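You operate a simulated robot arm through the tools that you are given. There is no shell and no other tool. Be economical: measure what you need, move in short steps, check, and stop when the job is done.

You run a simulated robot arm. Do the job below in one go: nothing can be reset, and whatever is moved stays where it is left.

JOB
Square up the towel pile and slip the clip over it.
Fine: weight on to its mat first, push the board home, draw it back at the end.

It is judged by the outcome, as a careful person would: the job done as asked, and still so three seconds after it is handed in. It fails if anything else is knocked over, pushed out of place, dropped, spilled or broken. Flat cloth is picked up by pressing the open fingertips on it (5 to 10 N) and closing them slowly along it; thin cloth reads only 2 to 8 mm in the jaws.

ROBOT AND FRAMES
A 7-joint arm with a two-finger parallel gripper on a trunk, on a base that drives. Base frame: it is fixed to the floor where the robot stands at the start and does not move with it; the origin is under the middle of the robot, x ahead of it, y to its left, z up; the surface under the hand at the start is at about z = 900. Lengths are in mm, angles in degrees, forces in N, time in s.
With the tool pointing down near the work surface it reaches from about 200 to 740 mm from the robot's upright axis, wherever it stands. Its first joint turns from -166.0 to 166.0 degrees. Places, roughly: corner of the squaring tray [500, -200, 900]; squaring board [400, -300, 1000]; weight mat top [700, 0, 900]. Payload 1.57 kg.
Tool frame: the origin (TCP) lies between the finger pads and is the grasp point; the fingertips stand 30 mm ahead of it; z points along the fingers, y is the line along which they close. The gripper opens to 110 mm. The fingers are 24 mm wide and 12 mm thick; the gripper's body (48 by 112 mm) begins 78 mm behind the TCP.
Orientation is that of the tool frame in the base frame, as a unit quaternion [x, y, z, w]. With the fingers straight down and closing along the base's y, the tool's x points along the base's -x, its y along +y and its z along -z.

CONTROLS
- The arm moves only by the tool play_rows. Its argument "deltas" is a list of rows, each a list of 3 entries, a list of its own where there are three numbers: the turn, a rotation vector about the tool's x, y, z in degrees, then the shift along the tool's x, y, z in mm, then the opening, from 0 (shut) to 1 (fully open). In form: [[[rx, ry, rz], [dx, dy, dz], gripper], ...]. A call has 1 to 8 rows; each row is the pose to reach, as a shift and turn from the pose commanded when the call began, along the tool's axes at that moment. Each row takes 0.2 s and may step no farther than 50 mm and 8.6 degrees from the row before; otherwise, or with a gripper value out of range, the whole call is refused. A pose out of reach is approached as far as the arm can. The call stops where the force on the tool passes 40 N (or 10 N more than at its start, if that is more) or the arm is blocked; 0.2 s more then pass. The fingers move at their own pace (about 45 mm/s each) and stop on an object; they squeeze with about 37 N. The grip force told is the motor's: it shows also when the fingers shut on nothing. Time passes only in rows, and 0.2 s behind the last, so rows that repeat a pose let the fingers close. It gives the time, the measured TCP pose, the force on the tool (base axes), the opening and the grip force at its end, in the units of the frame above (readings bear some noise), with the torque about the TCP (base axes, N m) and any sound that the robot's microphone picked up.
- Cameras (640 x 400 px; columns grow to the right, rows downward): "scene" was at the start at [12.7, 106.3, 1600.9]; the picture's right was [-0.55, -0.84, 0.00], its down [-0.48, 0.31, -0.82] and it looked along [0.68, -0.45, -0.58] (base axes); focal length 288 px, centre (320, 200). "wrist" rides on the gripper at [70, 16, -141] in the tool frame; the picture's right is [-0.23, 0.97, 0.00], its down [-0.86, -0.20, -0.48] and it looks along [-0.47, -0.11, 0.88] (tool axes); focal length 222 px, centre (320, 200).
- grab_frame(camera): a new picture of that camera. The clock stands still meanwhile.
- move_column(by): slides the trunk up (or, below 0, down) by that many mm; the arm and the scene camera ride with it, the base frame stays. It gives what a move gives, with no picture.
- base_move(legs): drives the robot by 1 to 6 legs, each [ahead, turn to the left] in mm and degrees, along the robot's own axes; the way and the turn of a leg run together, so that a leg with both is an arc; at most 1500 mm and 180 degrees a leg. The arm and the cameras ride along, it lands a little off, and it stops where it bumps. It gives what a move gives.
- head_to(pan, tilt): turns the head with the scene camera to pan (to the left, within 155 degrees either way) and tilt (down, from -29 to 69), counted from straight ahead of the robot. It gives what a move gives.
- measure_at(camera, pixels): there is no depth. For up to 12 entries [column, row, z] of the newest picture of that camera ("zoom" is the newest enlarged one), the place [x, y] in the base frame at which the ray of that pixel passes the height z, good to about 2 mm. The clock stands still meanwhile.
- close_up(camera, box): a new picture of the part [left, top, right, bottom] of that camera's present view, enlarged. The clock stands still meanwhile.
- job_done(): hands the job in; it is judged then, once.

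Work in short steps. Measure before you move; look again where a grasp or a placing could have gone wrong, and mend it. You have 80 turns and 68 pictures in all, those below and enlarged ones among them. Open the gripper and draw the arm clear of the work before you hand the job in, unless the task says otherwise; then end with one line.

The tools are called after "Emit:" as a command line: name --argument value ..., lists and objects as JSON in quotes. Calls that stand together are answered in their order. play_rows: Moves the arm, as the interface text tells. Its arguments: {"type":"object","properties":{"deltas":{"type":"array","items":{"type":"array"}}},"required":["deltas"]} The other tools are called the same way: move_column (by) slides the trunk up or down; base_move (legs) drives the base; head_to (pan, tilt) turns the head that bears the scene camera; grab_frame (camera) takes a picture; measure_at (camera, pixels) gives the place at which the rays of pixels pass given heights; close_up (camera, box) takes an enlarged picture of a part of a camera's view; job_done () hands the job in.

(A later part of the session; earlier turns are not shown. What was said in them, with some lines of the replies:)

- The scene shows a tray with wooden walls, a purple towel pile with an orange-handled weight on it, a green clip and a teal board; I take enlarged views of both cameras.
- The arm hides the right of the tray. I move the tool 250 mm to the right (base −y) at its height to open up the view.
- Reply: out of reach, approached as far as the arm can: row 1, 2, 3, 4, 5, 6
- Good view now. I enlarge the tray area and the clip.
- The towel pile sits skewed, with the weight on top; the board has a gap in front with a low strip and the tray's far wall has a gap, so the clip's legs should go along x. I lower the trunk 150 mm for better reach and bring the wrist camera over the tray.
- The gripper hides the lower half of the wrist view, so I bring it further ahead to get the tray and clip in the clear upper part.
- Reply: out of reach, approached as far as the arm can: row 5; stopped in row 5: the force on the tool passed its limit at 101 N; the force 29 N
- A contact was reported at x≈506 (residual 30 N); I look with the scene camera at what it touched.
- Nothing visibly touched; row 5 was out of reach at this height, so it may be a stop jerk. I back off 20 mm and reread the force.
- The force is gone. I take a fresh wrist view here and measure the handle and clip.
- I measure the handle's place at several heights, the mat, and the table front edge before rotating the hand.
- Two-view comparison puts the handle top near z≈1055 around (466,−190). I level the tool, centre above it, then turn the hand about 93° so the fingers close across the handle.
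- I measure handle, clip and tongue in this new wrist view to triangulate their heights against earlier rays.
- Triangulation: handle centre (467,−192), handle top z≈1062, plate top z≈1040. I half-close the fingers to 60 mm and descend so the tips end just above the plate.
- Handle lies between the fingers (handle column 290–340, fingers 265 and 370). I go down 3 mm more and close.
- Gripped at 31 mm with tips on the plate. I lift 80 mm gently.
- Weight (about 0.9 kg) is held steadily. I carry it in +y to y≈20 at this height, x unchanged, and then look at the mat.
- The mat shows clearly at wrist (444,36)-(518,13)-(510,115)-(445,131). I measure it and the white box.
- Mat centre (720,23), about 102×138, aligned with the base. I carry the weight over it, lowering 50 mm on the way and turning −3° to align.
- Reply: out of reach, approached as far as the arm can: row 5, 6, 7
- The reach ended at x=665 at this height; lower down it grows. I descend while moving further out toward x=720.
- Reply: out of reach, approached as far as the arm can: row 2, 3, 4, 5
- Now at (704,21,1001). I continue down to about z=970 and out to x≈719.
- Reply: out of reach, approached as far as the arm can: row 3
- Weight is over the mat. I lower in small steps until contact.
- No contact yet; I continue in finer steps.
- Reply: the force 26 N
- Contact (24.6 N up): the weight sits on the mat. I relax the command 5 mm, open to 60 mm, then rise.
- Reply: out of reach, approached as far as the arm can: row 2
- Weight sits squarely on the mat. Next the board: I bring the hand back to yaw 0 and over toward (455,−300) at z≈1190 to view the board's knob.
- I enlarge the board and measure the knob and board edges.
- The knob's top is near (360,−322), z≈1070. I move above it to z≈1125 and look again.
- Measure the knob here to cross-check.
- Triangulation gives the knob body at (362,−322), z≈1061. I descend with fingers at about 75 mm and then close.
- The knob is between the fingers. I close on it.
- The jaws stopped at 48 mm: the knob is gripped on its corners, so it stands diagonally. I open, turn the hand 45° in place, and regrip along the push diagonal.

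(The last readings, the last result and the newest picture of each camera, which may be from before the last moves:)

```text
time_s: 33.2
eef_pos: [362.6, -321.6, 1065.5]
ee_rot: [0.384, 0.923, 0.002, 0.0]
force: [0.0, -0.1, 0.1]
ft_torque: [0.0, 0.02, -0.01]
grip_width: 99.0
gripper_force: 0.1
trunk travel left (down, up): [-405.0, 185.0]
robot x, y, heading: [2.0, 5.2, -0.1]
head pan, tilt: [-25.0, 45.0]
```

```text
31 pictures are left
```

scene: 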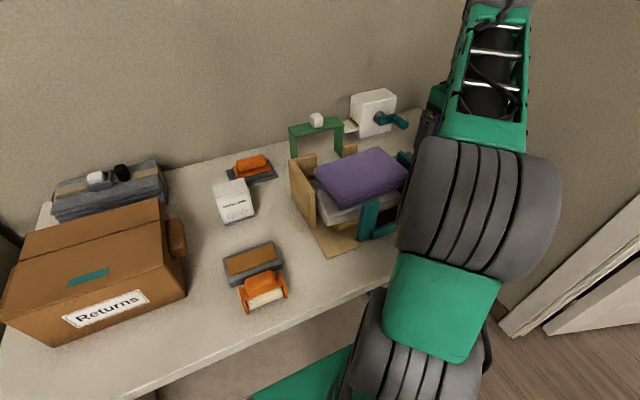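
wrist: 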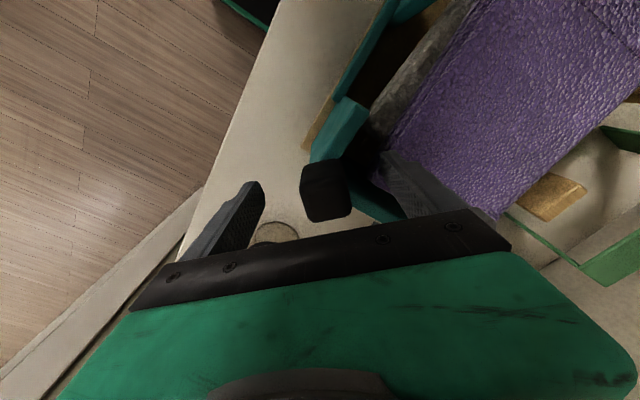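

The knob (≈(325,190)) now faces the fingers squarely. I close.

Emit:
play_rows --deltas '[[[0, 0, 0], [0, 0, 0], 0.6], [[0, 0, 0], [0, 0, 0], 0.4], [[0, 0, 0], [0, 0, 0], 0.2], [[0, 0, 0], [0, 0, 0], 0], [[0, 0, 0], [0, 0, 0], 0], [[0, 0, 0], [0, 0, 0], 0]]'

```text
time_s: 34.6
eef_pos: [362.2, -321.2, 1065.6]
ee_rot: [0.384, 0.923, 0.001, 0.0]
force: [1.2, 0.1, 0.0]
ft_torque: [-0.07, 0.14, 0.39]
grip_width: 33.9
gripper_force: 31.8
trunk travel left (down, up): [-405.0, 185.0]
robot x, y, heading: [-1.5, -0.6, -0.2]
head pan, tilt: [-25.0, 45.0]
```

Firm square grip at 34 mm. I push diagonally 28 mm in small steps and read the force.

Emit:
play_rows --deltas '[[[0, 0, 0], [0, 7, 0], 0], [[0, 0, 0], [0, 14, 0], 0], [[0, 0, 0], [0, 21, 0], 0], [[0, 0, 0], [0, 28, 0], 0]]'

Emit:
grab_frame --camera "wrist"

```text
time_s: 35.6
eef_pos: [381.9, -302.3, 1065.2]
ee_rot: [0.384, 0.923, 0.001, 0.0]
force: [-7.0, -1.4, 0.1]
ft_torque: [-0.61, 0.14, 0.87]
grip_width: 33.6
gripper_force: 41.6
trunk travel left (down, up): [-405.0, 185.0]
robot x, y, heading: [4.9, -1.3, -0.0]
head pan, tilt: [-25.0, 45.0]
```

```text
30 pictures are left
```

wrist: 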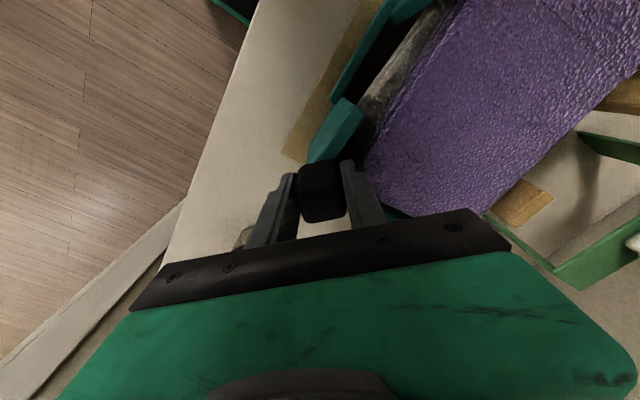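

The board slides along with the hand (7 N). I push 28 mm more.

Emit:
play_rows --deltas '[[[0, 0, 0], [0, 7, 0], 0], [[0, 0, 0], [0, 14, 0], 0], [[0, 0, 0], [0, 21, 0], 0], [[0, 0, 0], [0, 28, 0], 0]]'

Emit:
grab_frame --camera "scene"

```text
time_s: 36.6
eef_pos: [400.8, -281.1, 1064.8]
ee_rot: [0.384, 0.923, 0.0, 0.0]
force: [-7.7, -4.3, 3.0]
ft_torque: [0.03, 0.92, 0.74]
grip_width: 33.9
gripper_force: 41.0
trunk travel left (down, up): [-405.0, 185.0]
robot x, y, heading: [0.5, -2.1, -0.0]
head pan, tilt: [-25.0, 45.0]
```

```text
29 pictures are left
```

scene: 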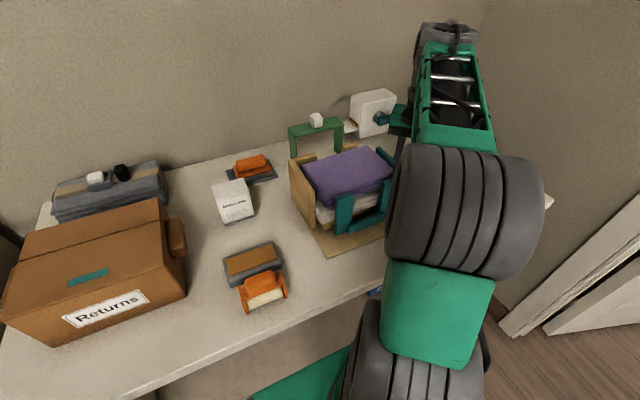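

Emit:
close_up --camera "scene" --box '[270, 100, 430, 260]'

Emit:
play_rows --deltas '[[[0, 0, 0], [0, 5, 0], 0], [[0, 0, 0], [0, 10, 0], 0], [[0, 0, 0], [0, 15, 0], 0], [[0, 0, 0], [0, 20, 0], 0]]'

```text
2.50 times, centred on (350, 180) of scene
```

zoom: 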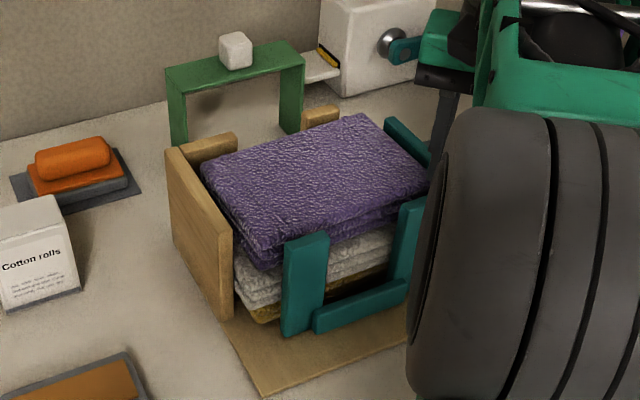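

```text
time_s: 37.6
eef_pos: [414.1, -268.6, 1065.9]
ee_rot: [0.386, 0.923, 0.002, -0.001]
force: [-18.5, -14.2, 0.6]
ft_torque: [-0.71, 0.4, 1.2]
grip_width: 34.0
gripper_force: 41.3
trunk travel left (down, up): [-405.0, 185.0]
robot x, y, heading: [1.5, 0.6, 0.0]
head pan, tilt: [-25.0, 45.0]
```

Resistance grows (−18,−14 N). I look before pushing the last bit.

Emit:
close_up --camera "scene" --box '[270, 100, 430, 260]'

Emit:
grab_frame --camera "wrist"

```text
2.50 times, centred on (350, 180) of scene
```

zoom: 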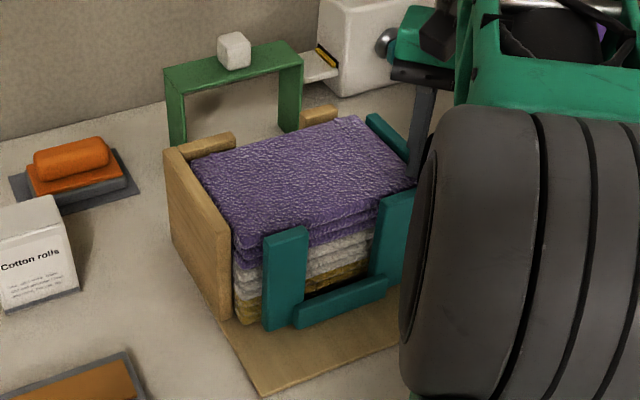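

```text
26 pictures are left
```

wrist: 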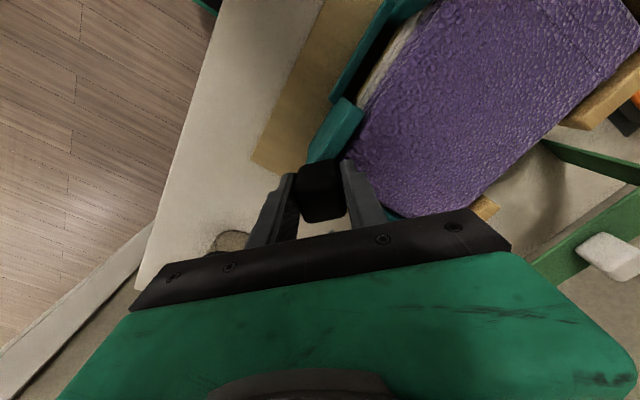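

Pile is almost squared against wall and posts. I push a few mm more, in x then y, until firm.

Emit:
play_rows --deltas '[[[0, 0, 0], [0, 2, 0], 0], [[0, 0, 0], [0, 4, 0], 0], [[0, 0, 0], [0, 6, 0], 0], [[0, 0, 0], [0, 8, 0], 0]]'

```text
time_s: 38.2
eef_pos: [414.5, -268.8, 1066.1]
ee_rot: [0.388, 0.922, 0.002, 0.0]
force: [-16.7, -15.8, 0.1]
ft_torque: [-1.09, 0.34, 0.93]
grip_width: 34.2
gripper_force: 41.5
trunk travel left (down, up): [-405.0, 185.0]
robot x, y, heading: [-2.8, 3.1, -0.2]
head pan, tilt: [-25.0, 45.0]
stopped in row 2: the force on the tool passed its limit at 43 N (the readings are from after the stop); the commanded pose is now the measured one
```

Firm stop at (414.5,−268.8), a 74 mm diagonal travel: the board is home. I release, rise 120 mm and inspect.

Emit:
play_rows --deltas '[[[0, 0, 0], [0, 0, 0], 0.3], [[0, 0, 0], [0, 0, 0], 0.7], [[0, 0, 0], [0, 0, 0], 0.9], [[0, 0, 0], [0, 0, -20], 0.9], [[0, 0, 0], [0, 0, -50], 0.9], [[0, 0, 0], [0, 0, -85], 0.9], [[0, 0, 0], [0, 0, -120], 0.9]]'

Emit:
play_rows --deltas '[[[0, 0, 8.5], [0, 25, 0], 0.9], [[0, 0, 17], [0, 50, 0], 0.9], [[0, 0, 25.5], [0, 75, 0], 0.9], [[0, 0, 34], [0, 100, 0], 0.9], [[0, 0, 42], [0, 120, 0], 0.9], [[0, 0, 45], [0, 120, 0], 0.9]]'

Emit:
grab_frame --camera "wrist"

```text
time_s: 39.8
eef_pos: [416.9, -266.3, 1182.5]
ee_rot: [0.387, 0.922, 0.0, -0.002]
force: [-0.7, -0.3, 0.8]
ft_torque: [0.02, 0.03, 0.0]
grip_width: 99.0
gripper_force: 0.0
trunk travel left (down, up): [-405.0, 185.0]
robot x, y, heading: [1.3, -0.1, -0.1]
head pan, tilt: [-25.0, 45.0]
```

```text
time_s: 41.2
eef_pos: [502.7, -182.0, 1185.5]
ee_rot: [0.711, 0.703, 0.0, 0.0]
force: [-0.1, -0.5, 0.3]
ft_torque: [0.01, 0.04, 0.01]
grip_width: 98.8
gripper_force: 0.1
trunk travel left (down, up): [-405.0, 185.0]
robot x, y, heading: [1.4, -2.8, -0.1]
head pan, tilt: [-25.0, 45.0]
```

```text
25 pictures are left
```

wrist: 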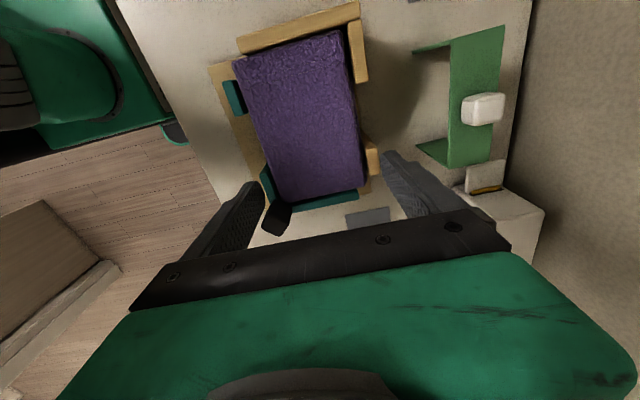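

The pile is squared between wall, posts and board. I enlarge it and measure pile corners, gaps, clip and knob.

Emit:
close_up --camera "wrist" --box '[200, 0, 520, 240]'

Emit:
measure_at --camera "wrist" --pixels '[[235, 62, 1015], [342, 30, 1015], [367, 172, 1015], [281, 203, 1015], [368, 78, 970], [370, 145, 970], [243, 108, 1020], [262, 172, 1020], [452, 38, 1020], [503, 25, 1020], [490, 160, 1020], [450, 168, 1020]]'

Emit:
measure_at --camera "wrist" --pixels '[[485, 108, 1050], [485, 108, 1020], [485, 108, 1035], [413, 50, 905], [415, 148, 905], [413, 50, 920], [415, 148, 920], [478, 190, 1010], [480, 180, 1010]]'

```text
1.67 times, centred on (360, 120) of wrist
```

zoom: 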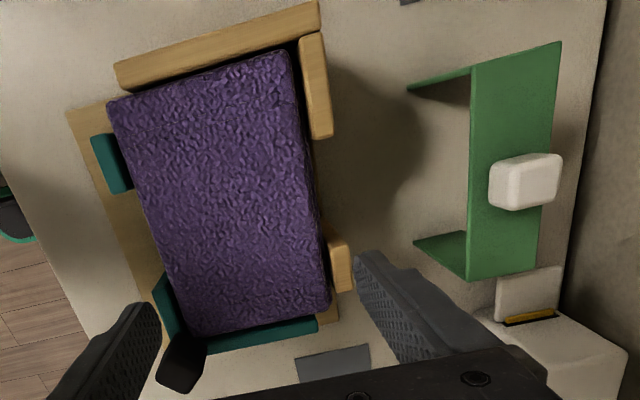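

```text
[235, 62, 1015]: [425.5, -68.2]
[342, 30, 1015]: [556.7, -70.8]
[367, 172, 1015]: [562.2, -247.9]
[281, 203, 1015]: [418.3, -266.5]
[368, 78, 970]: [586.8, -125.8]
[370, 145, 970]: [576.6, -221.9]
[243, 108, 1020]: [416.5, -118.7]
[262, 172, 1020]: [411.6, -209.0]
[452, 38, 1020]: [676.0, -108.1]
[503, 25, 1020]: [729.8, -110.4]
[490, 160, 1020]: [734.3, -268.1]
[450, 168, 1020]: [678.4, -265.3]
```

```text
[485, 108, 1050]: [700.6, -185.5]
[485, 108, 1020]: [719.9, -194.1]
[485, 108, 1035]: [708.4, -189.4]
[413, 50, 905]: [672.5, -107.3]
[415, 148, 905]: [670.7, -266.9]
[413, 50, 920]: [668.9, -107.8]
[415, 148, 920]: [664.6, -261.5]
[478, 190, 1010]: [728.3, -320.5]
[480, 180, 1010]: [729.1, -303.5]
```

Clip: top z≈1020, centre (704,−188), legs at y≈−108/−267, standing at z≈905; span 158. Pile x 423–559, common gap y −209…−126, so the clip should go to about (491,−169) with legs along x. For reach at x≈706 I raise the trunk and then approach the clip knob.

Emit:
move_column --by 180

Emit:
play_rows --deltas '[[[0, 0, 0], [0, 0, 45], 0.9], [[0, 0, 0], [0, 0, 90], 0.9], [[0, 0, 0], [0, 10, 135], 0.9], [[0, 0, 0], [-1, 40, 170], 0.9], [[0, 0, 0], [-2, 75, 200], 0.9], [[0, 0, 0], [-3, 112, 225], 0.9], [[0, 0, 0], [-5, 150, 240], 0.8], [[0, 0, 0], [-5, 190, 250], 0.7]]'

Emit:
grab_frame --camera "wrist"

Emit:
grab_frame --camera "scene"

```text
time_s: 43.2
eef_pos: [502.4, -181.9, 1365.3]
ee_rot: [0.71, 0.704, 0.001, -0.001]
force: [-0.5, -0.4, -0.3]
ft_torque: [-0.01, -0.01, 0.0]
grip_width: 98.9
gripper_force: 0.0
trunk travel left (down, up): [-585.0, 5.0]
robot x, y, heading: [1.5, -3.6, -0.0]
head pan, tilt: [-25.0, 45.0]
```

```text
time_s: 45.0
eef_pos: [692.7, -190.2, 1111.9]
ee_rot: [0.71, 0.704, 0.0, -0.002]
force: [0.9, 0.0, 1.7]
ft_torque: [0.04, 0.07, -0.01]
grip_width: 77.0
gripper_force: 0.1
trunk travel left (down, up): [-585.0, 5.0]
robot x, y, heading: [2.2, -0.1, -0.2]
head pan, tilt: [-25.0, 45.0]
```

```text
23 pictures are left
```

wrist: 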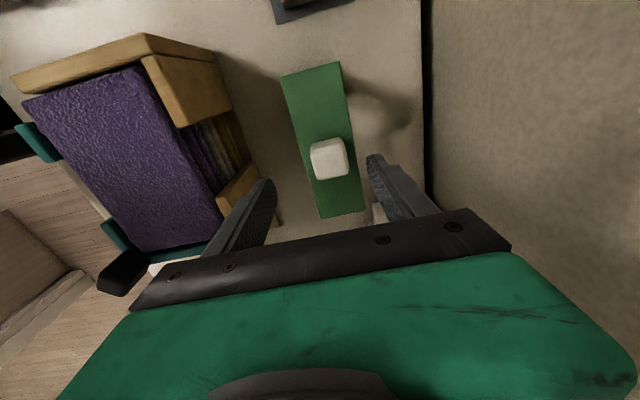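

```text
22 pictures are left
```

scene: 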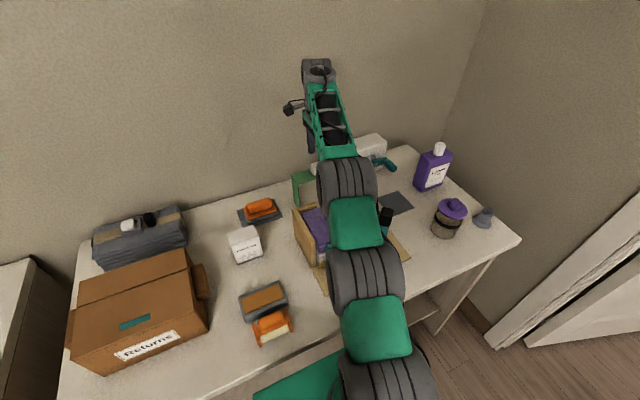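

Measure the knob and clip plate in this close view.

Emit:
measure_at --camera "wrist" --pixels '[[328, 157, 1045], [328, 157, 1030], [281, 75, 1020], [339, 62, 1020], [364, 212, 1020], [319, 218, 1020], [310, 148, 1045], [344, 140, 1045], [348, 168, 1045], [318, 178, 1045]]'

Emit:
close_up --camera "wrist" --box '[250, 40, 430, 240]'

```text
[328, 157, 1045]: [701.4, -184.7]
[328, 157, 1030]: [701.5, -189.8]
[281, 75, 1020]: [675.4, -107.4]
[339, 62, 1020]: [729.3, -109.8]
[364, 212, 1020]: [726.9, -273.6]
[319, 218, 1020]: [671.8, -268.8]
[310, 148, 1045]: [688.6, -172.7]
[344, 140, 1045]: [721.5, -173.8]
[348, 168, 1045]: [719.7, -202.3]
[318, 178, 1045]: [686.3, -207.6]
```

```text
2.00 times, centred on (340, 140) of wrist
```

zoom: 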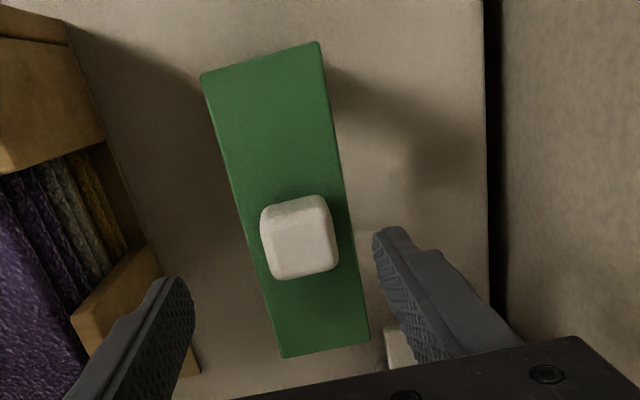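

Knob centre (703,−189). I descend to z≈1056 with the fingers at 77 mm.

Emit:
play_rows --deltas '[[[0, 0, 0], [1, 10, 5], 0.65], [[0, 0, 0], [1, 10, 20], 0.65], [[0, 0, 0], [1, 10, 36], 0.65], [[0, 0, 0], [1, 10, 48], 0.65], [[0, 0, 0], [1, 10, 55], 0.65]]'

Emit:
close_up --camera "wrist" --box '[250, 40, 430, 240]'

```text
time_s: 46.2
eef_pos: [703.0, -187.4, 1060.0]
ee_rot: [0.711, 0.704, 0.0, -0.001]
force: [-0.1, -0.6, 0.2]
ft_torque: [0.02, 0.01, 0.03]
grip_width: 71.9
gripper_force: 0.0
out of reach, approached as far as the arm can: row 1
trunk travel left (down, up): [-585.0, 5.0]
robot x, y, heading: [-1.4, 0.9, -0.1]
head pan, tilt: [-25.0, 45.0]
```

```text
2.00 times, centred on (340, 140) of wrist
```

zoom: 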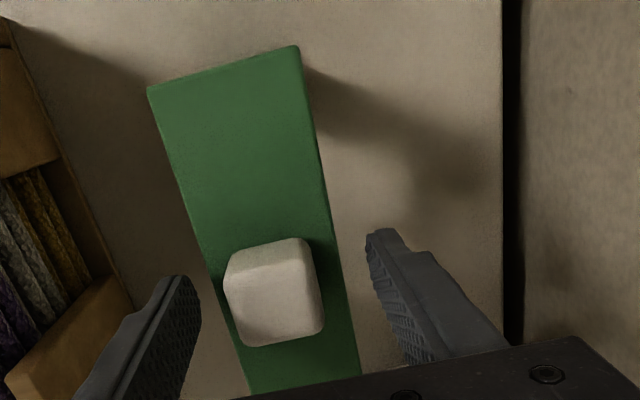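

Knob is centred between the fingers. I lower 4 mm and close slowly.

Emit:
play_rows --deltas '[[[0, 0, 0], [-1, 0, 2], 0.65], [[0, 0, 0], [-1, 0, 4.5], 0.65], [[0, 0, 0], [-1, 0, 4.5], 0.45], [[0, 0, 0], [-1, 0, 4.5], 0.3], [[0, 0, 0], [-1, 0, 4.5], 0.15], [[0, 0, 0], [-1, 0, 4.5], 0], [[0, 0, 0], [-1, 0, 4.5], 0]]'

```text
time_s: 47.8
eef_pos: [703.2, -188.9, 1057.2]
ee_rot: [0.71, 0.704, 0.001, 0.001]
force: [3.7, -0.4, 6.9]
ft_torque: [-0.17, -0.31, 0.05]
grip_width: 33.2
gripper_force: 36.9
trunk travel left (down, up): [-585.0, 5.0]
robot x, y, heading: [-1.2, 2.9, -0.3]
head pan, tilt: [-25.0, 45.0]
```

Gripped at 33 mm, tips resting on the plate (z≈1027). I lift 15 mm first and read the force.

Emit:
play_rows --deltas '[[[0, 0, 0], [0, 0, -4], 0], [[0, 0, 0], [0, 0, -8], 0], [[0, 0, 0], [0, -3, -12], 0], [[0, 0, 0], [0, -6, -16], 0]]'

Emit:
grab_frame --camera "wrist"

```text
time_s: 48.8
eef_pos: [697.0, -188.9, 1071.7]
ee_rot: [0.71, 0.704, 0.0, -0.002]
force: [-0.3, -0.1, -1.3]
ft_torque: [-0.01, 0.04, 0.02]
grip_width: 33.3
gripper_force: 37.0
trunk travel left (down, up): [-585.0, 5.0]
robot x, y, heading: [-4.1, 0.5, -0.3]
head pan, tilt: [-25.0, 45.0]
```

```text
19 pictures are left
```

wrist: 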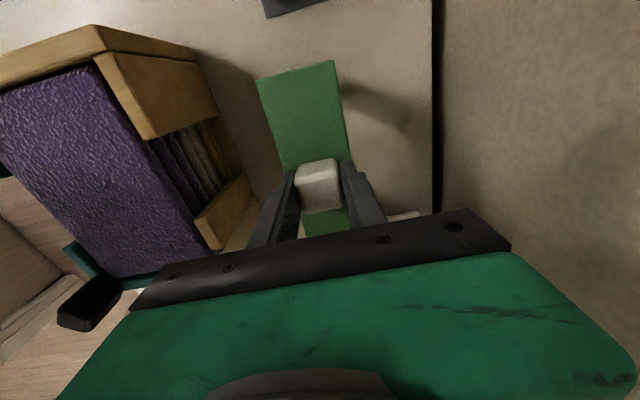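

The clip came off freely. I lift it to z≈1217 while drawing it back to x≈640.

Emit:
play_rows --deltas '[[[0, 0, 0], [0, -8, -40], 0], [[0, 0, 0], [0, -22, -80], 0], [[0, 0, 0], [0, -40, -115], 0], [[0, 0, 0], [0, -57, -145], 0]]'

Emit:
play_rows --deltas '[[[0, 0, -8], [3, -20, 0], 0], [[0, 0, -16], [6, -40, 0], 0], [[0, 0, -24], [9, -60, 0], 0], [[0, 0, -32], [12, -80, 0], 0], [[0, 0, -40], [15, -100, 0], 0], [[0, 0, -48], [18, -120, 0], 0], [[0, 0, -56], [20, -140, 0], 0], [[0, 0, -64], [20, -149, 0], 0]]'

Emit:
play_rows --deltas '[[[0, 0, -8], [0, 0, 0], 0], [[0, 0, -16], [0, 0, 0], 0], [[0, 0, -24], [0, 0, 0], 0], [[0, 0, -26.5], [0, 0, 0], 0], [[0, 0, -26.5], [0, 0, 0], 0]]'

Emit:
grab_frame --camera "wrist"

Emit:
close_up --camera "scene" --box '[250, 100, 450, 280]'

```text
time_s: 49.8
eef_pos: [638.2, -188.9, 1217.0]
ee_rot: [0.711, 0.703, 0.0, -0.001]
force: [-0.6, 0.3, -2.3]
ft_torque: [0.02, -0.04, -0.01]
grip_width: 33.1
gripper_force: 37.2
trunk travel left (down, up): [-585.0, 5.0]
robot x, y, heading: [-0.5, -1.4, -0.4]
head pan, tilt: [-25.0, 45.0]
```

```text
time_s: 51.6
eef_pos: [491.4, -165.6, 1217.4]
ee_rot: [0.228, 0.974, 0.001, -0.001]
force: [0.3, -0.3, -0.9]
ft_torque: [-0.01, -0.02, 0.02]
grip_width: 33.1
gripper_force: 37.0
trunk travel left (down, up): [-585.0, 5.0]
robot x, y, heading: [-1.6, 0.4, -0.2]
head pan, tilt: [-25.0, 45.0]
```

```text
time_s: 52.8
eef_pos: [492.6, -166.9, 1217.1]
ee_rot: [-0.002, 1.0, 0.001, 0.0]
force: [0.0, -0.1, -1.3]
ft_torque: [0.03, -0.03, -0.01]
grip_width: 33.3
gripper_force: 37.0
trunk travel left (down, up): [-585.0, 5.0]
robot x, y, heading: [-1.6, -3.2, -0.2]
head pan, tilt: [-25.0, 45.0]
```

```text
18 pictures are left
```

wrist: 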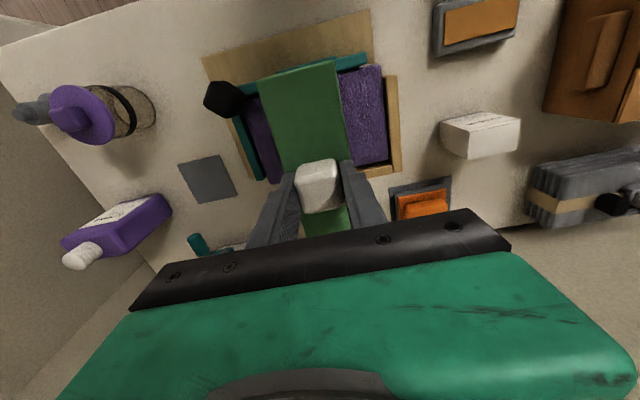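

```text
2.22 times, centred on (350, 190) of scene
```

zoom: 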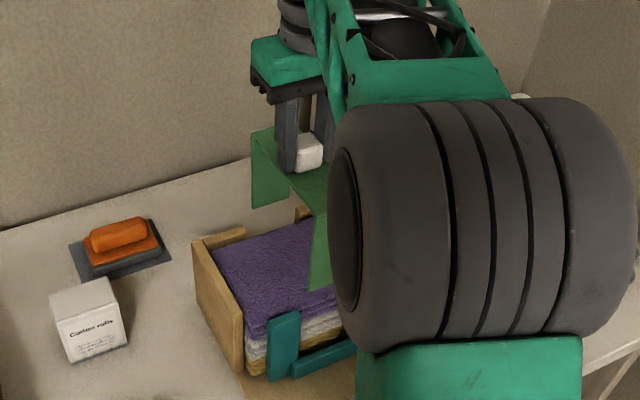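

The clip is now aligned along x above the pile. I enlarge the front gap and check the near leg's place.

Emit:
close_up --camera "wrist" --box '[190, 0, 430, 200]'

Emit:
measure_at --camera "wrist" --pixels '[[258, 83, 1187], [333, 60, 1187], [348, 160, 1187], [282, 172, 1187], [382, 66, 1024], [388, 163, 1024], [245, 98, 1024], [366, 65, 1024]]'

```text
2.00 times, centred on (310, 100) of wrist
```

zoom: 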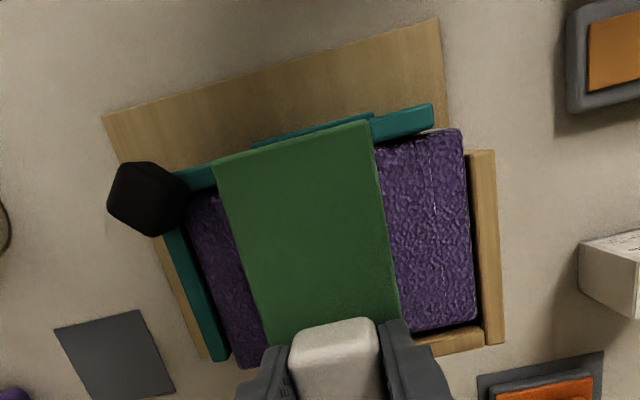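

```text
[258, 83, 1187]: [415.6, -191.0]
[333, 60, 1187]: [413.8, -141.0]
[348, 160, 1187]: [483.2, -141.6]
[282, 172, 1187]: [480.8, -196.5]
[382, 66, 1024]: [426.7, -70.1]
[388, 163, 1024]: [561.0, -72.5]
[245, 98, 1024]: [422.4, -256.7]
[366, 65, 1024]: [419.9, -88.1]
```

Near leg at x≈414.5, y −192…−141; pile x 424–561, centred well. I check whether the board's low strip lies outside the leg's path.

Emit:
measure_at --camera "wrist" --pixels '[[366, 51.5, 1024], [367, 63, 1024], [310, 63.5, 930], [310, 63.5, 945], [340, 56, 930], [316, 67, 930]]'

```text
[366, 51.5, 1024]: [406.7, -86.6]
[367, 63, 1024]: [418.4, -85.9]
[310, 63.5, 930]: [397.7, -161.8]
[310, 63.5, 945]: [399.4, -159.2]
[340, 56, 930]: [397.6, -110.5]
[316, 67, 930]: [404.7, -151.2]
```

The strip's outer edge is at x≈398, so it lies outside the leg's path (414–418). I shift slightly and lower 90 mm gradually.

Emit:
play_rows --deltas '[[[0, 0, 0], [-1, -3, 5], 0], [[0, 0, 0], [-1, -3, 20], 0], [[0, 0, 0], [-1, -3, 32], 0], [[0, 0, 0], [-1, -3, 42], 0], [[0, 0, 0], [-1, -3, 52], 0], [[0, 0, 0], [-1, -3, 62], 0], [[0, 0, 0], [-1, -3, 72], 0], [[0, 0, 0], [-1, -3, 82], 0]]'

Emit:
grab_frame --camera "wrist"

```text
time_s: 54.6
eef_pos: [493.1, -170.4, 1134.3]
ee_rot: [0.0, 1.0, 0.001, -0.001]
force: [-0.5, -0.5, -1.1]
ft_torque: [-0.02, 0.0, 0.02]
grip_width: 33.1
gripper_force: 36.8
trunk travel left (down, up): [-585.0, 5.0]
robot x, y, heading: [2.5, -4.4, -0.2]
head pan, tilt: [-25.0, 45.0]
```

```text
15 pictures are left
```

wrist: 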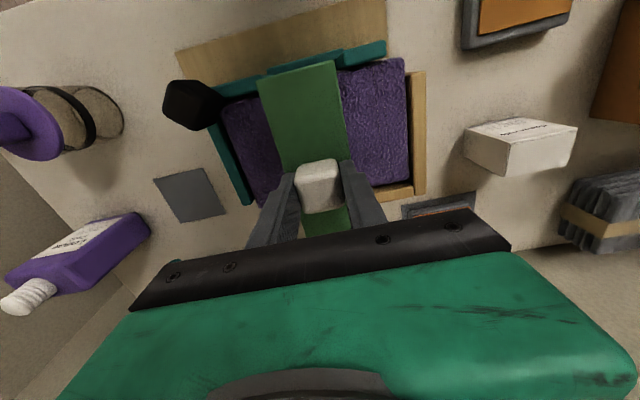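

No resistance; the legs are entering the gaps. I lower 64 mm more.

Emit:
play_rows --deltas '[[[0, 0, 0], [0, 0, 8], 0], [[0, 0, 0], [0, 0, 16], 0], [[0, 0, 0], [0, 0, 24], 0], [[0, 0, 0], [0, 0, 32], 0], [[0, 0, 0], [0, 0, 40], 0], [[0, 0, 0], [0, 0, 48], 0], [[0, 0, 0], [0, 0, 56], 0], [[0, 0, 0], [0, 0, 64], 0]]'

Emit:
grab_frame --camera "wrist"

```text
time_s: 56.4
eef_pos: [493.9, -169.8, 1070.0]
ee_rot: [0.001, 1.0, 0.0, 0.0]
force: [0.5, 0.9, -1.0]
ft_torque: [-0.02, 0.02, 0.0]
grip_width: 33.1
gripper_force: 37.0
trunk travel left (down, up): [-585.0, 5.0]
robot x, y, heading: [-1.3, -0.1, -0.3]
head pan, tilt: [-25.0, 45.0]
```

```text
14 pictures are left
```

wrist: 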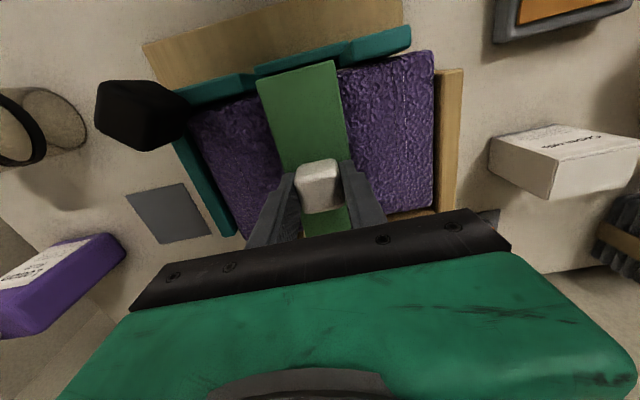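

Still free, with the near leg inside the front gap. I lower in 3 mm steps to contact with the pile.

Emit:
play_rows --deltas '[[[0, 0, 0], [0, 0, 3], 0], [[0, 0, 0], [0, 0, 6], 0], [[0, 0, 0], [0, 0, 9], 0], [[0, 0, 0], [0, 0, 12], 0], [[0, 0, 0], [0, 0, 15], 0]]'

```text
time_s: 57.7
eef_pos: [494.4, -170.5, 1063.1]
ee_rot: [-0.001, 1.0, 0.0, 0.006]
force: [-1.5, 0.3, 15.3]
ft_torque: [0.28, 1.52, 0.03]
grip_width: 33.3
gripper_force: 36.7
trunk travel left (down, up): [-585.0, 5.0]
robot x, y, heading: [-1.0, -1.7, -0.1]
head pan, tilt: [-25.0, 45.0]
stopped in row 5: the force on the tool passed its limit at 42 N (the readings are from after the stop); the commanded pose is now the measured one
```

Contact at TCP z=1063: the clip is seated (legs about at the tray floor). I open the fingers and rise a little, then check.

Emit:
play_rows --deltas '[[[0, 0, 0], [0, 0, -1], 0], [[0, 0, 0], [0, 0, -1], 0.4], [[0, 0, 0], [0, 0, -1], 0.6], [[0, 0, 0], [0, 0, -1], 0.6], [[0, 0, 0], [0, 0, -10], 0.6], [[0, 0, 0], [0, 0, -35], 0.6], [[0, 0, 0], [0, 0, -70], 0.6]]'

Emit:
play_rows --deltas '[[[0, 0, 0], [0, 0, -40], 0.9], [[0, 0, 0], [-40, 20, -60], 0.9], [[0, 0, 0], [-80, 40, -60], 0.9]]'

Emit:
grab_frame --camera "wrist"

Emit:
close_up --camera "scene" --box '[250, 130, 430, 290]'

```text
time_s: 59.3
eef_pos: [494.1, -171.5, 1130.9]
ee_rot: [0.0, 1.0, -0.001, 0.004]
force: [0.2, -0.5, -0.2]
ft_torque: [0.02, -0.02, 0.01]
grip_width: 66.3
gripper_force: 0.0
trunk travel left (down, up): [-585.0, 5.0]
robot x, y, heading: [-1.5, 0.8, -0.3]
head pan, tilt: [-25.0, 45.0]
```

```text
time_s: 60.1
eef_pos: [574.1, -129.8, 1188.7]
ee_rot: [-0.001, 1.0, -0.002, 0.004]
force: [0.1, -0.4, -0.8]
ft_torque: [-0.06, 0.04, -0.08]
grip_width: 98.8
gripper_force: 0.0
trunk travel left (down, up): [-585.0, 5.0]
robot x, y, heading: [-1.5, 2.3, -0.3]
head pan, tilt: [-25.0, 45.0]
```

```text
13 pictures are left
```

wrist: 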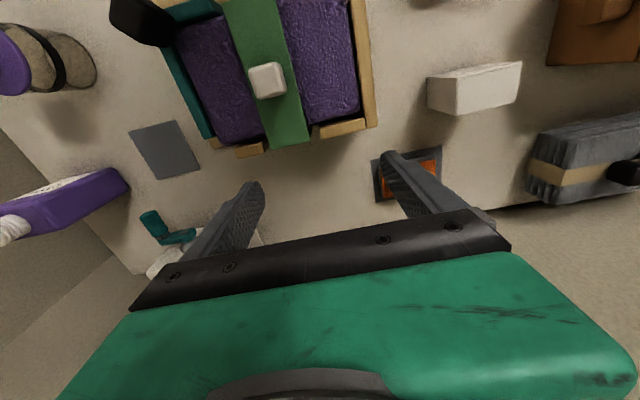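

```text
2.50 times, centred on (340, 210) of scene
```

zoom: 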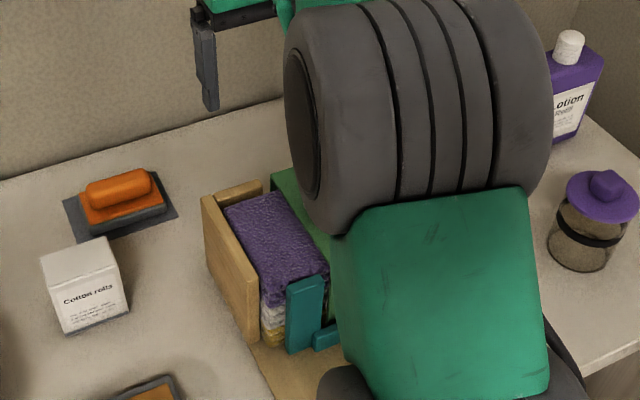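

The clip sits over the squared pile, level. I measure the board's knob to regrip it.

Emit:
measure_at --camera "wrist" --pixels '[[142, 22, 1061], [265, 80, 1045], [218, 3, 1028], [308, 145, 1028], [268, 148, 1028]]'

Emit:
play_rows --deltas '[[[0, 0, 8], [30, -25, -5], 0.9], [[0, 0, 16], [60, -50, -5], 0.9], [[0, 0, 24], [90, -70, -5], 0.9], [[0, 0, 32], [120, -100, -5], 0.9], [[0, 0, 40], [145, -125, -5], 0.9], [[0, 0, 45], [160, -139, 10], 0.9]]'

Emit:
grab_frame --camera "wrist"

```text
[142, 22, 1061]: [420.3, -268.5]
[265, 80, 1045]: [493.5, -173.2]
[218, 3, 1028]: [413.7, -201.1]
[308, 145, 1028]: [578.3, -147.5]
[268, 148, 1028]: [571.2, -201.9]
```

```text
time_s: 61.5
eef_pos: [412.8, -269.1, 1178.4]
ee_rot: [0.383, 0.924, 0.001, 0.005]
force: [-0.3, 0.6, 0.3]
ft_torque: [0.01, 0.02, 0.0]
grip_width: 98.9
gripper_force: 0.1
trunk travel left (down, up): [-585.0, 5.0]
robot x, y, heading: [-0.4, 1.0, -0.2]
head pan, tilt: [-25.0, 45.0]
```

```text
11 pictures are left
```

wrist: 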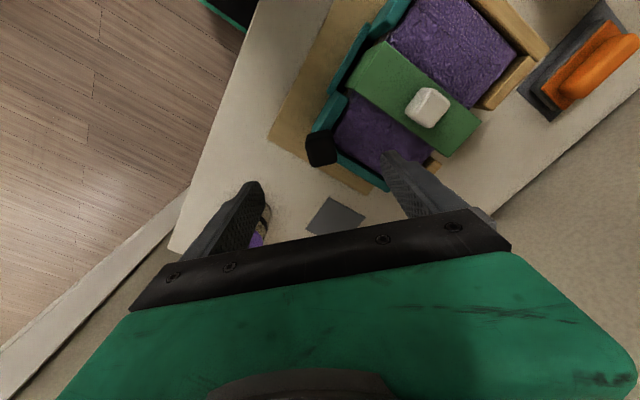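

The hand is over the knob. I descend to z≈1066 and close on it.

Emit:
play_rows --deltas '[[[0, 0, 0], [-1, 1, 30], 0.9], [[0, 0, 0], [-1, 1, 60], 0.9], [[0, 0, 0], [-1, 1, 85], 0.8], [[0, 0, 0], [-1, 1, 102], 0.8], [[0, 0, 0], [-1, 1, 112], 0.8]]'

Emit:
play_rows --deltas '[[[0, 0, 0], [0, 0, 0], 0.6], [[0, 0, 0], [0, 0, 0], 0.4], [[0, 0, 0], [0, 0, 0], 0.2], [[0, 0, 0], [0, 0, 0], 0], [[0, 0, 0], [0, 0, 0], 0], [[0, 0, 0], [0, 0, 0], 0]]'

Emit:
grab_frame --camera "wrist"

```text
time_s: 62.7
eef_pos: [416.5, -269.0, 1067.1]
ee_rot: [0.383, 0.924, 0.001, 0.005]
force: [-0.2, 0.4, -0.4]
ft_torque: [0.01, 0.0, 0.01]
grip_width: 88.1
gripper_force: 0.0
trunk travel left (down, up): [-585.0, 5.0]
robot x, y, heading: [2.2, -0.3, -0.3]
head pan, tilt: [-25.0, 45.0]
```

```text
time_s: 64.1
eef_pos: [415.7, -270.4, 1067.3]
ee_rot: [0.383, 0.924, 0.001, 0.004]
force: [-2.7, -3.7, 0.0]
ft_torque: [-0.9, 0.72, 0.25]
grip_width: 33.7
gripper_force: 37.5
trunk travel left (down, up): [-585.0, 5.0]
robot x, y, heading: [0.0, 0.5, -0.1]
head pan, tilt: [-25.0, 45.0]
```

```text
10 pictures are left
```

wrist: 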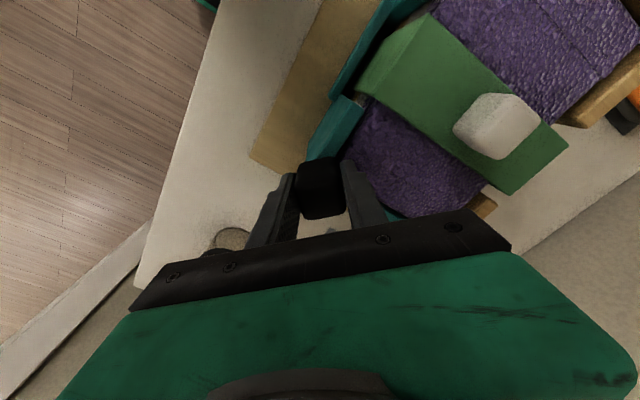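

Gripped at 34 mm. I draw the board back along the same diagonal, slowly, watching the clip.

Emit:
play_rows --deltas '[[[0, 0, 0], [0, -4, 0], 0], [[0, 0, 0], [0, -8, 0], 0], [[0, 0, 0], [0, -13, 0], 0], [[0, 0, 0], [0, -18, 0], 0], [[0, 0, 0], [0, -24, 0], 0], [[0, 0, 0], [0, -30, 0], 0]]'

Emit:
grab_frame --camera "wrist"

```text
time_s: 65.5
eef_pos: [395.0, -291.5, 1067.5]
ee_rot: [0.382, 0.924, 0.002, 0.004]
force: [0.0, 1.2, -5.5]
ft_torque: [-1.27, 0.04, 0.37]
grip_width: 33.7
gripper_force: 41.5
trunk travel left (down, up): [-585.0, 5.0]
robot x, y, heading: [-1.3, -1.1, -0.2]
head pan, tilt: [-25.0, 45.0]
```

```text
9 pictures are left
```

wrist: 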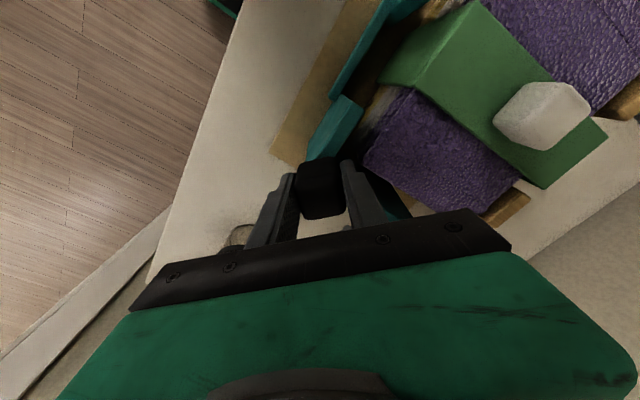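

The board withdraws cleanly and the clip and pile stay. I draw the remaining 44 mm to the original spot.

Emit:
play_rows --deltas '[[[0, 0, 0], [0, -7, 0], 0], [[0, 0, 0], [0, -14, 0], 0], [[0, 0, 0], [0, -21, 0], 0], [[0, 0, 0], [0, -28, 0], 0], [[0, 0, 0], [0, -36, 0], 0], [[0, 0, 0], [0, -44, 0], 0]]'

Emit:
play_rows --deltas '[[[0, 0, 0], [0, 0, 0], 0.3], [[0, 0, 0], [0, 0, 0], 0.7], [[0, 0, 0], [0, 0, 0], 0.9], [[0, 0, 0], [0, 0, -25], 0.9], [[0, 0, 0], [0, 0, -60], 0.9], [[0, 0, 0], [0, 0, -100], 0.9], [[0, 0, 0], [0, 0, -140], 0.9]]'

Emit:
grab_frame --camera "wrist"

Emit:
grab_frame --camera "scene"

```text
time_s: 66.9
eef_pos: [363.8, -321.8, 1067.1]
ee_rot: [0.382, 0.924, 0.002, 0.004]
force: [-2.7, 3.5, -5.0]
ft_torque: [-0.94, 0.32, 0.44]
grip_width: 34.0
gripper_force: 41.5
trunk travel left (down, up): [-585.0, 5.0]
robot x, y, heading: [1.7, -1.0, -0.3]
head pan, tilt: [-25.0, 45.0]
```

```text
time_s: 68.5
eef_pos: [362.9, -321.9, 1206.6]
ee_rot: [0.383, 0.924, 0.001, 0.005]
force: [0.8, -0.1, 0.2]
ft_torque: [-0.05, 0.03, 0.05]
grip_width: 99.1
gripper_force: 0.0
trunk travel left (down, up): [-585.0, 5.0]
robot x, y, heading: [0.9, 4.7, -0.2]
head pan, tilt: [-25.0, 45.0]
```

```text
8 pictures are left
```

wrist: 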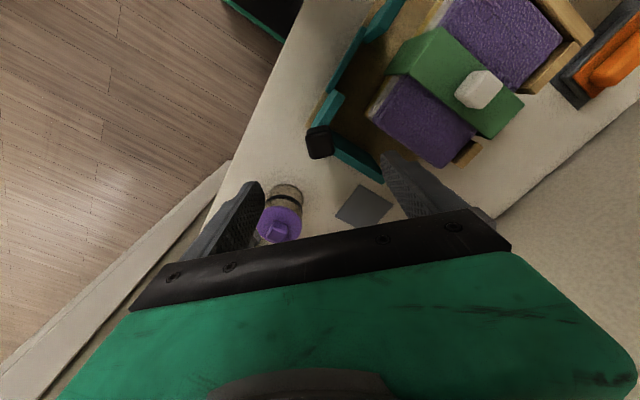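

```text
7 pictures are left
```

scene: 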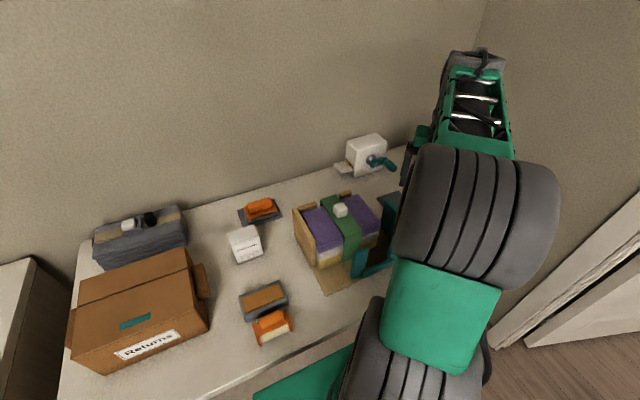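

The clip holds the squared pile and the board is back. I draw the arm up and clear and take a final close look.

Emit:
play_rows --deltas '[[[0, 0, 0], [0, -20, -30], 0.9], [[0, 0, 0], [0, -40, -60], 0.9], [[0, 0, 0], [0, -60, -90], 0.9]]'

Emit:
close_up --camera "scene" --box '[260, 160, 420, 300]'

```text
time_s: 69.3
eef_pos: [319.2, -361.5, 1298.1]
ee_rot: [0.382, 0.924, 0.0, 0.004]
force: [-1.0, 0.3, -0.3]
ft_torque: [-0.07, -0.04, 0.02]
grip_width: 99.1
gripper_force: 0.1
trunk travel left (down, up): [-585.0, 5.0]
robot x, y, heading: [3.7, -0.4, -0.1]
head pan, tilt: [-25.0, 45.0]
```

```text
2.86 times, centred on (340, 230) of scene
```

zoom: 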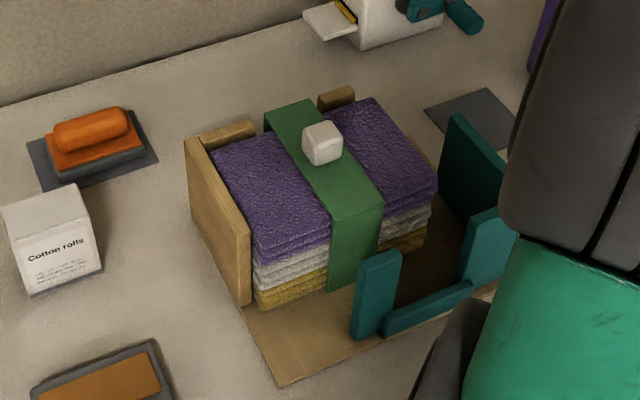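

Pile square, clip over it, weight on its mat, board drawn back and the arm clear: I hand the job in.

Emit:
job_done

```text
The job is handed in.
```

I put the weight on its mat, pushed the board home to square the towel pile, slipped the clip over it, and drew the board back to where it started. The last pictures show nothing else knocked over or moved.
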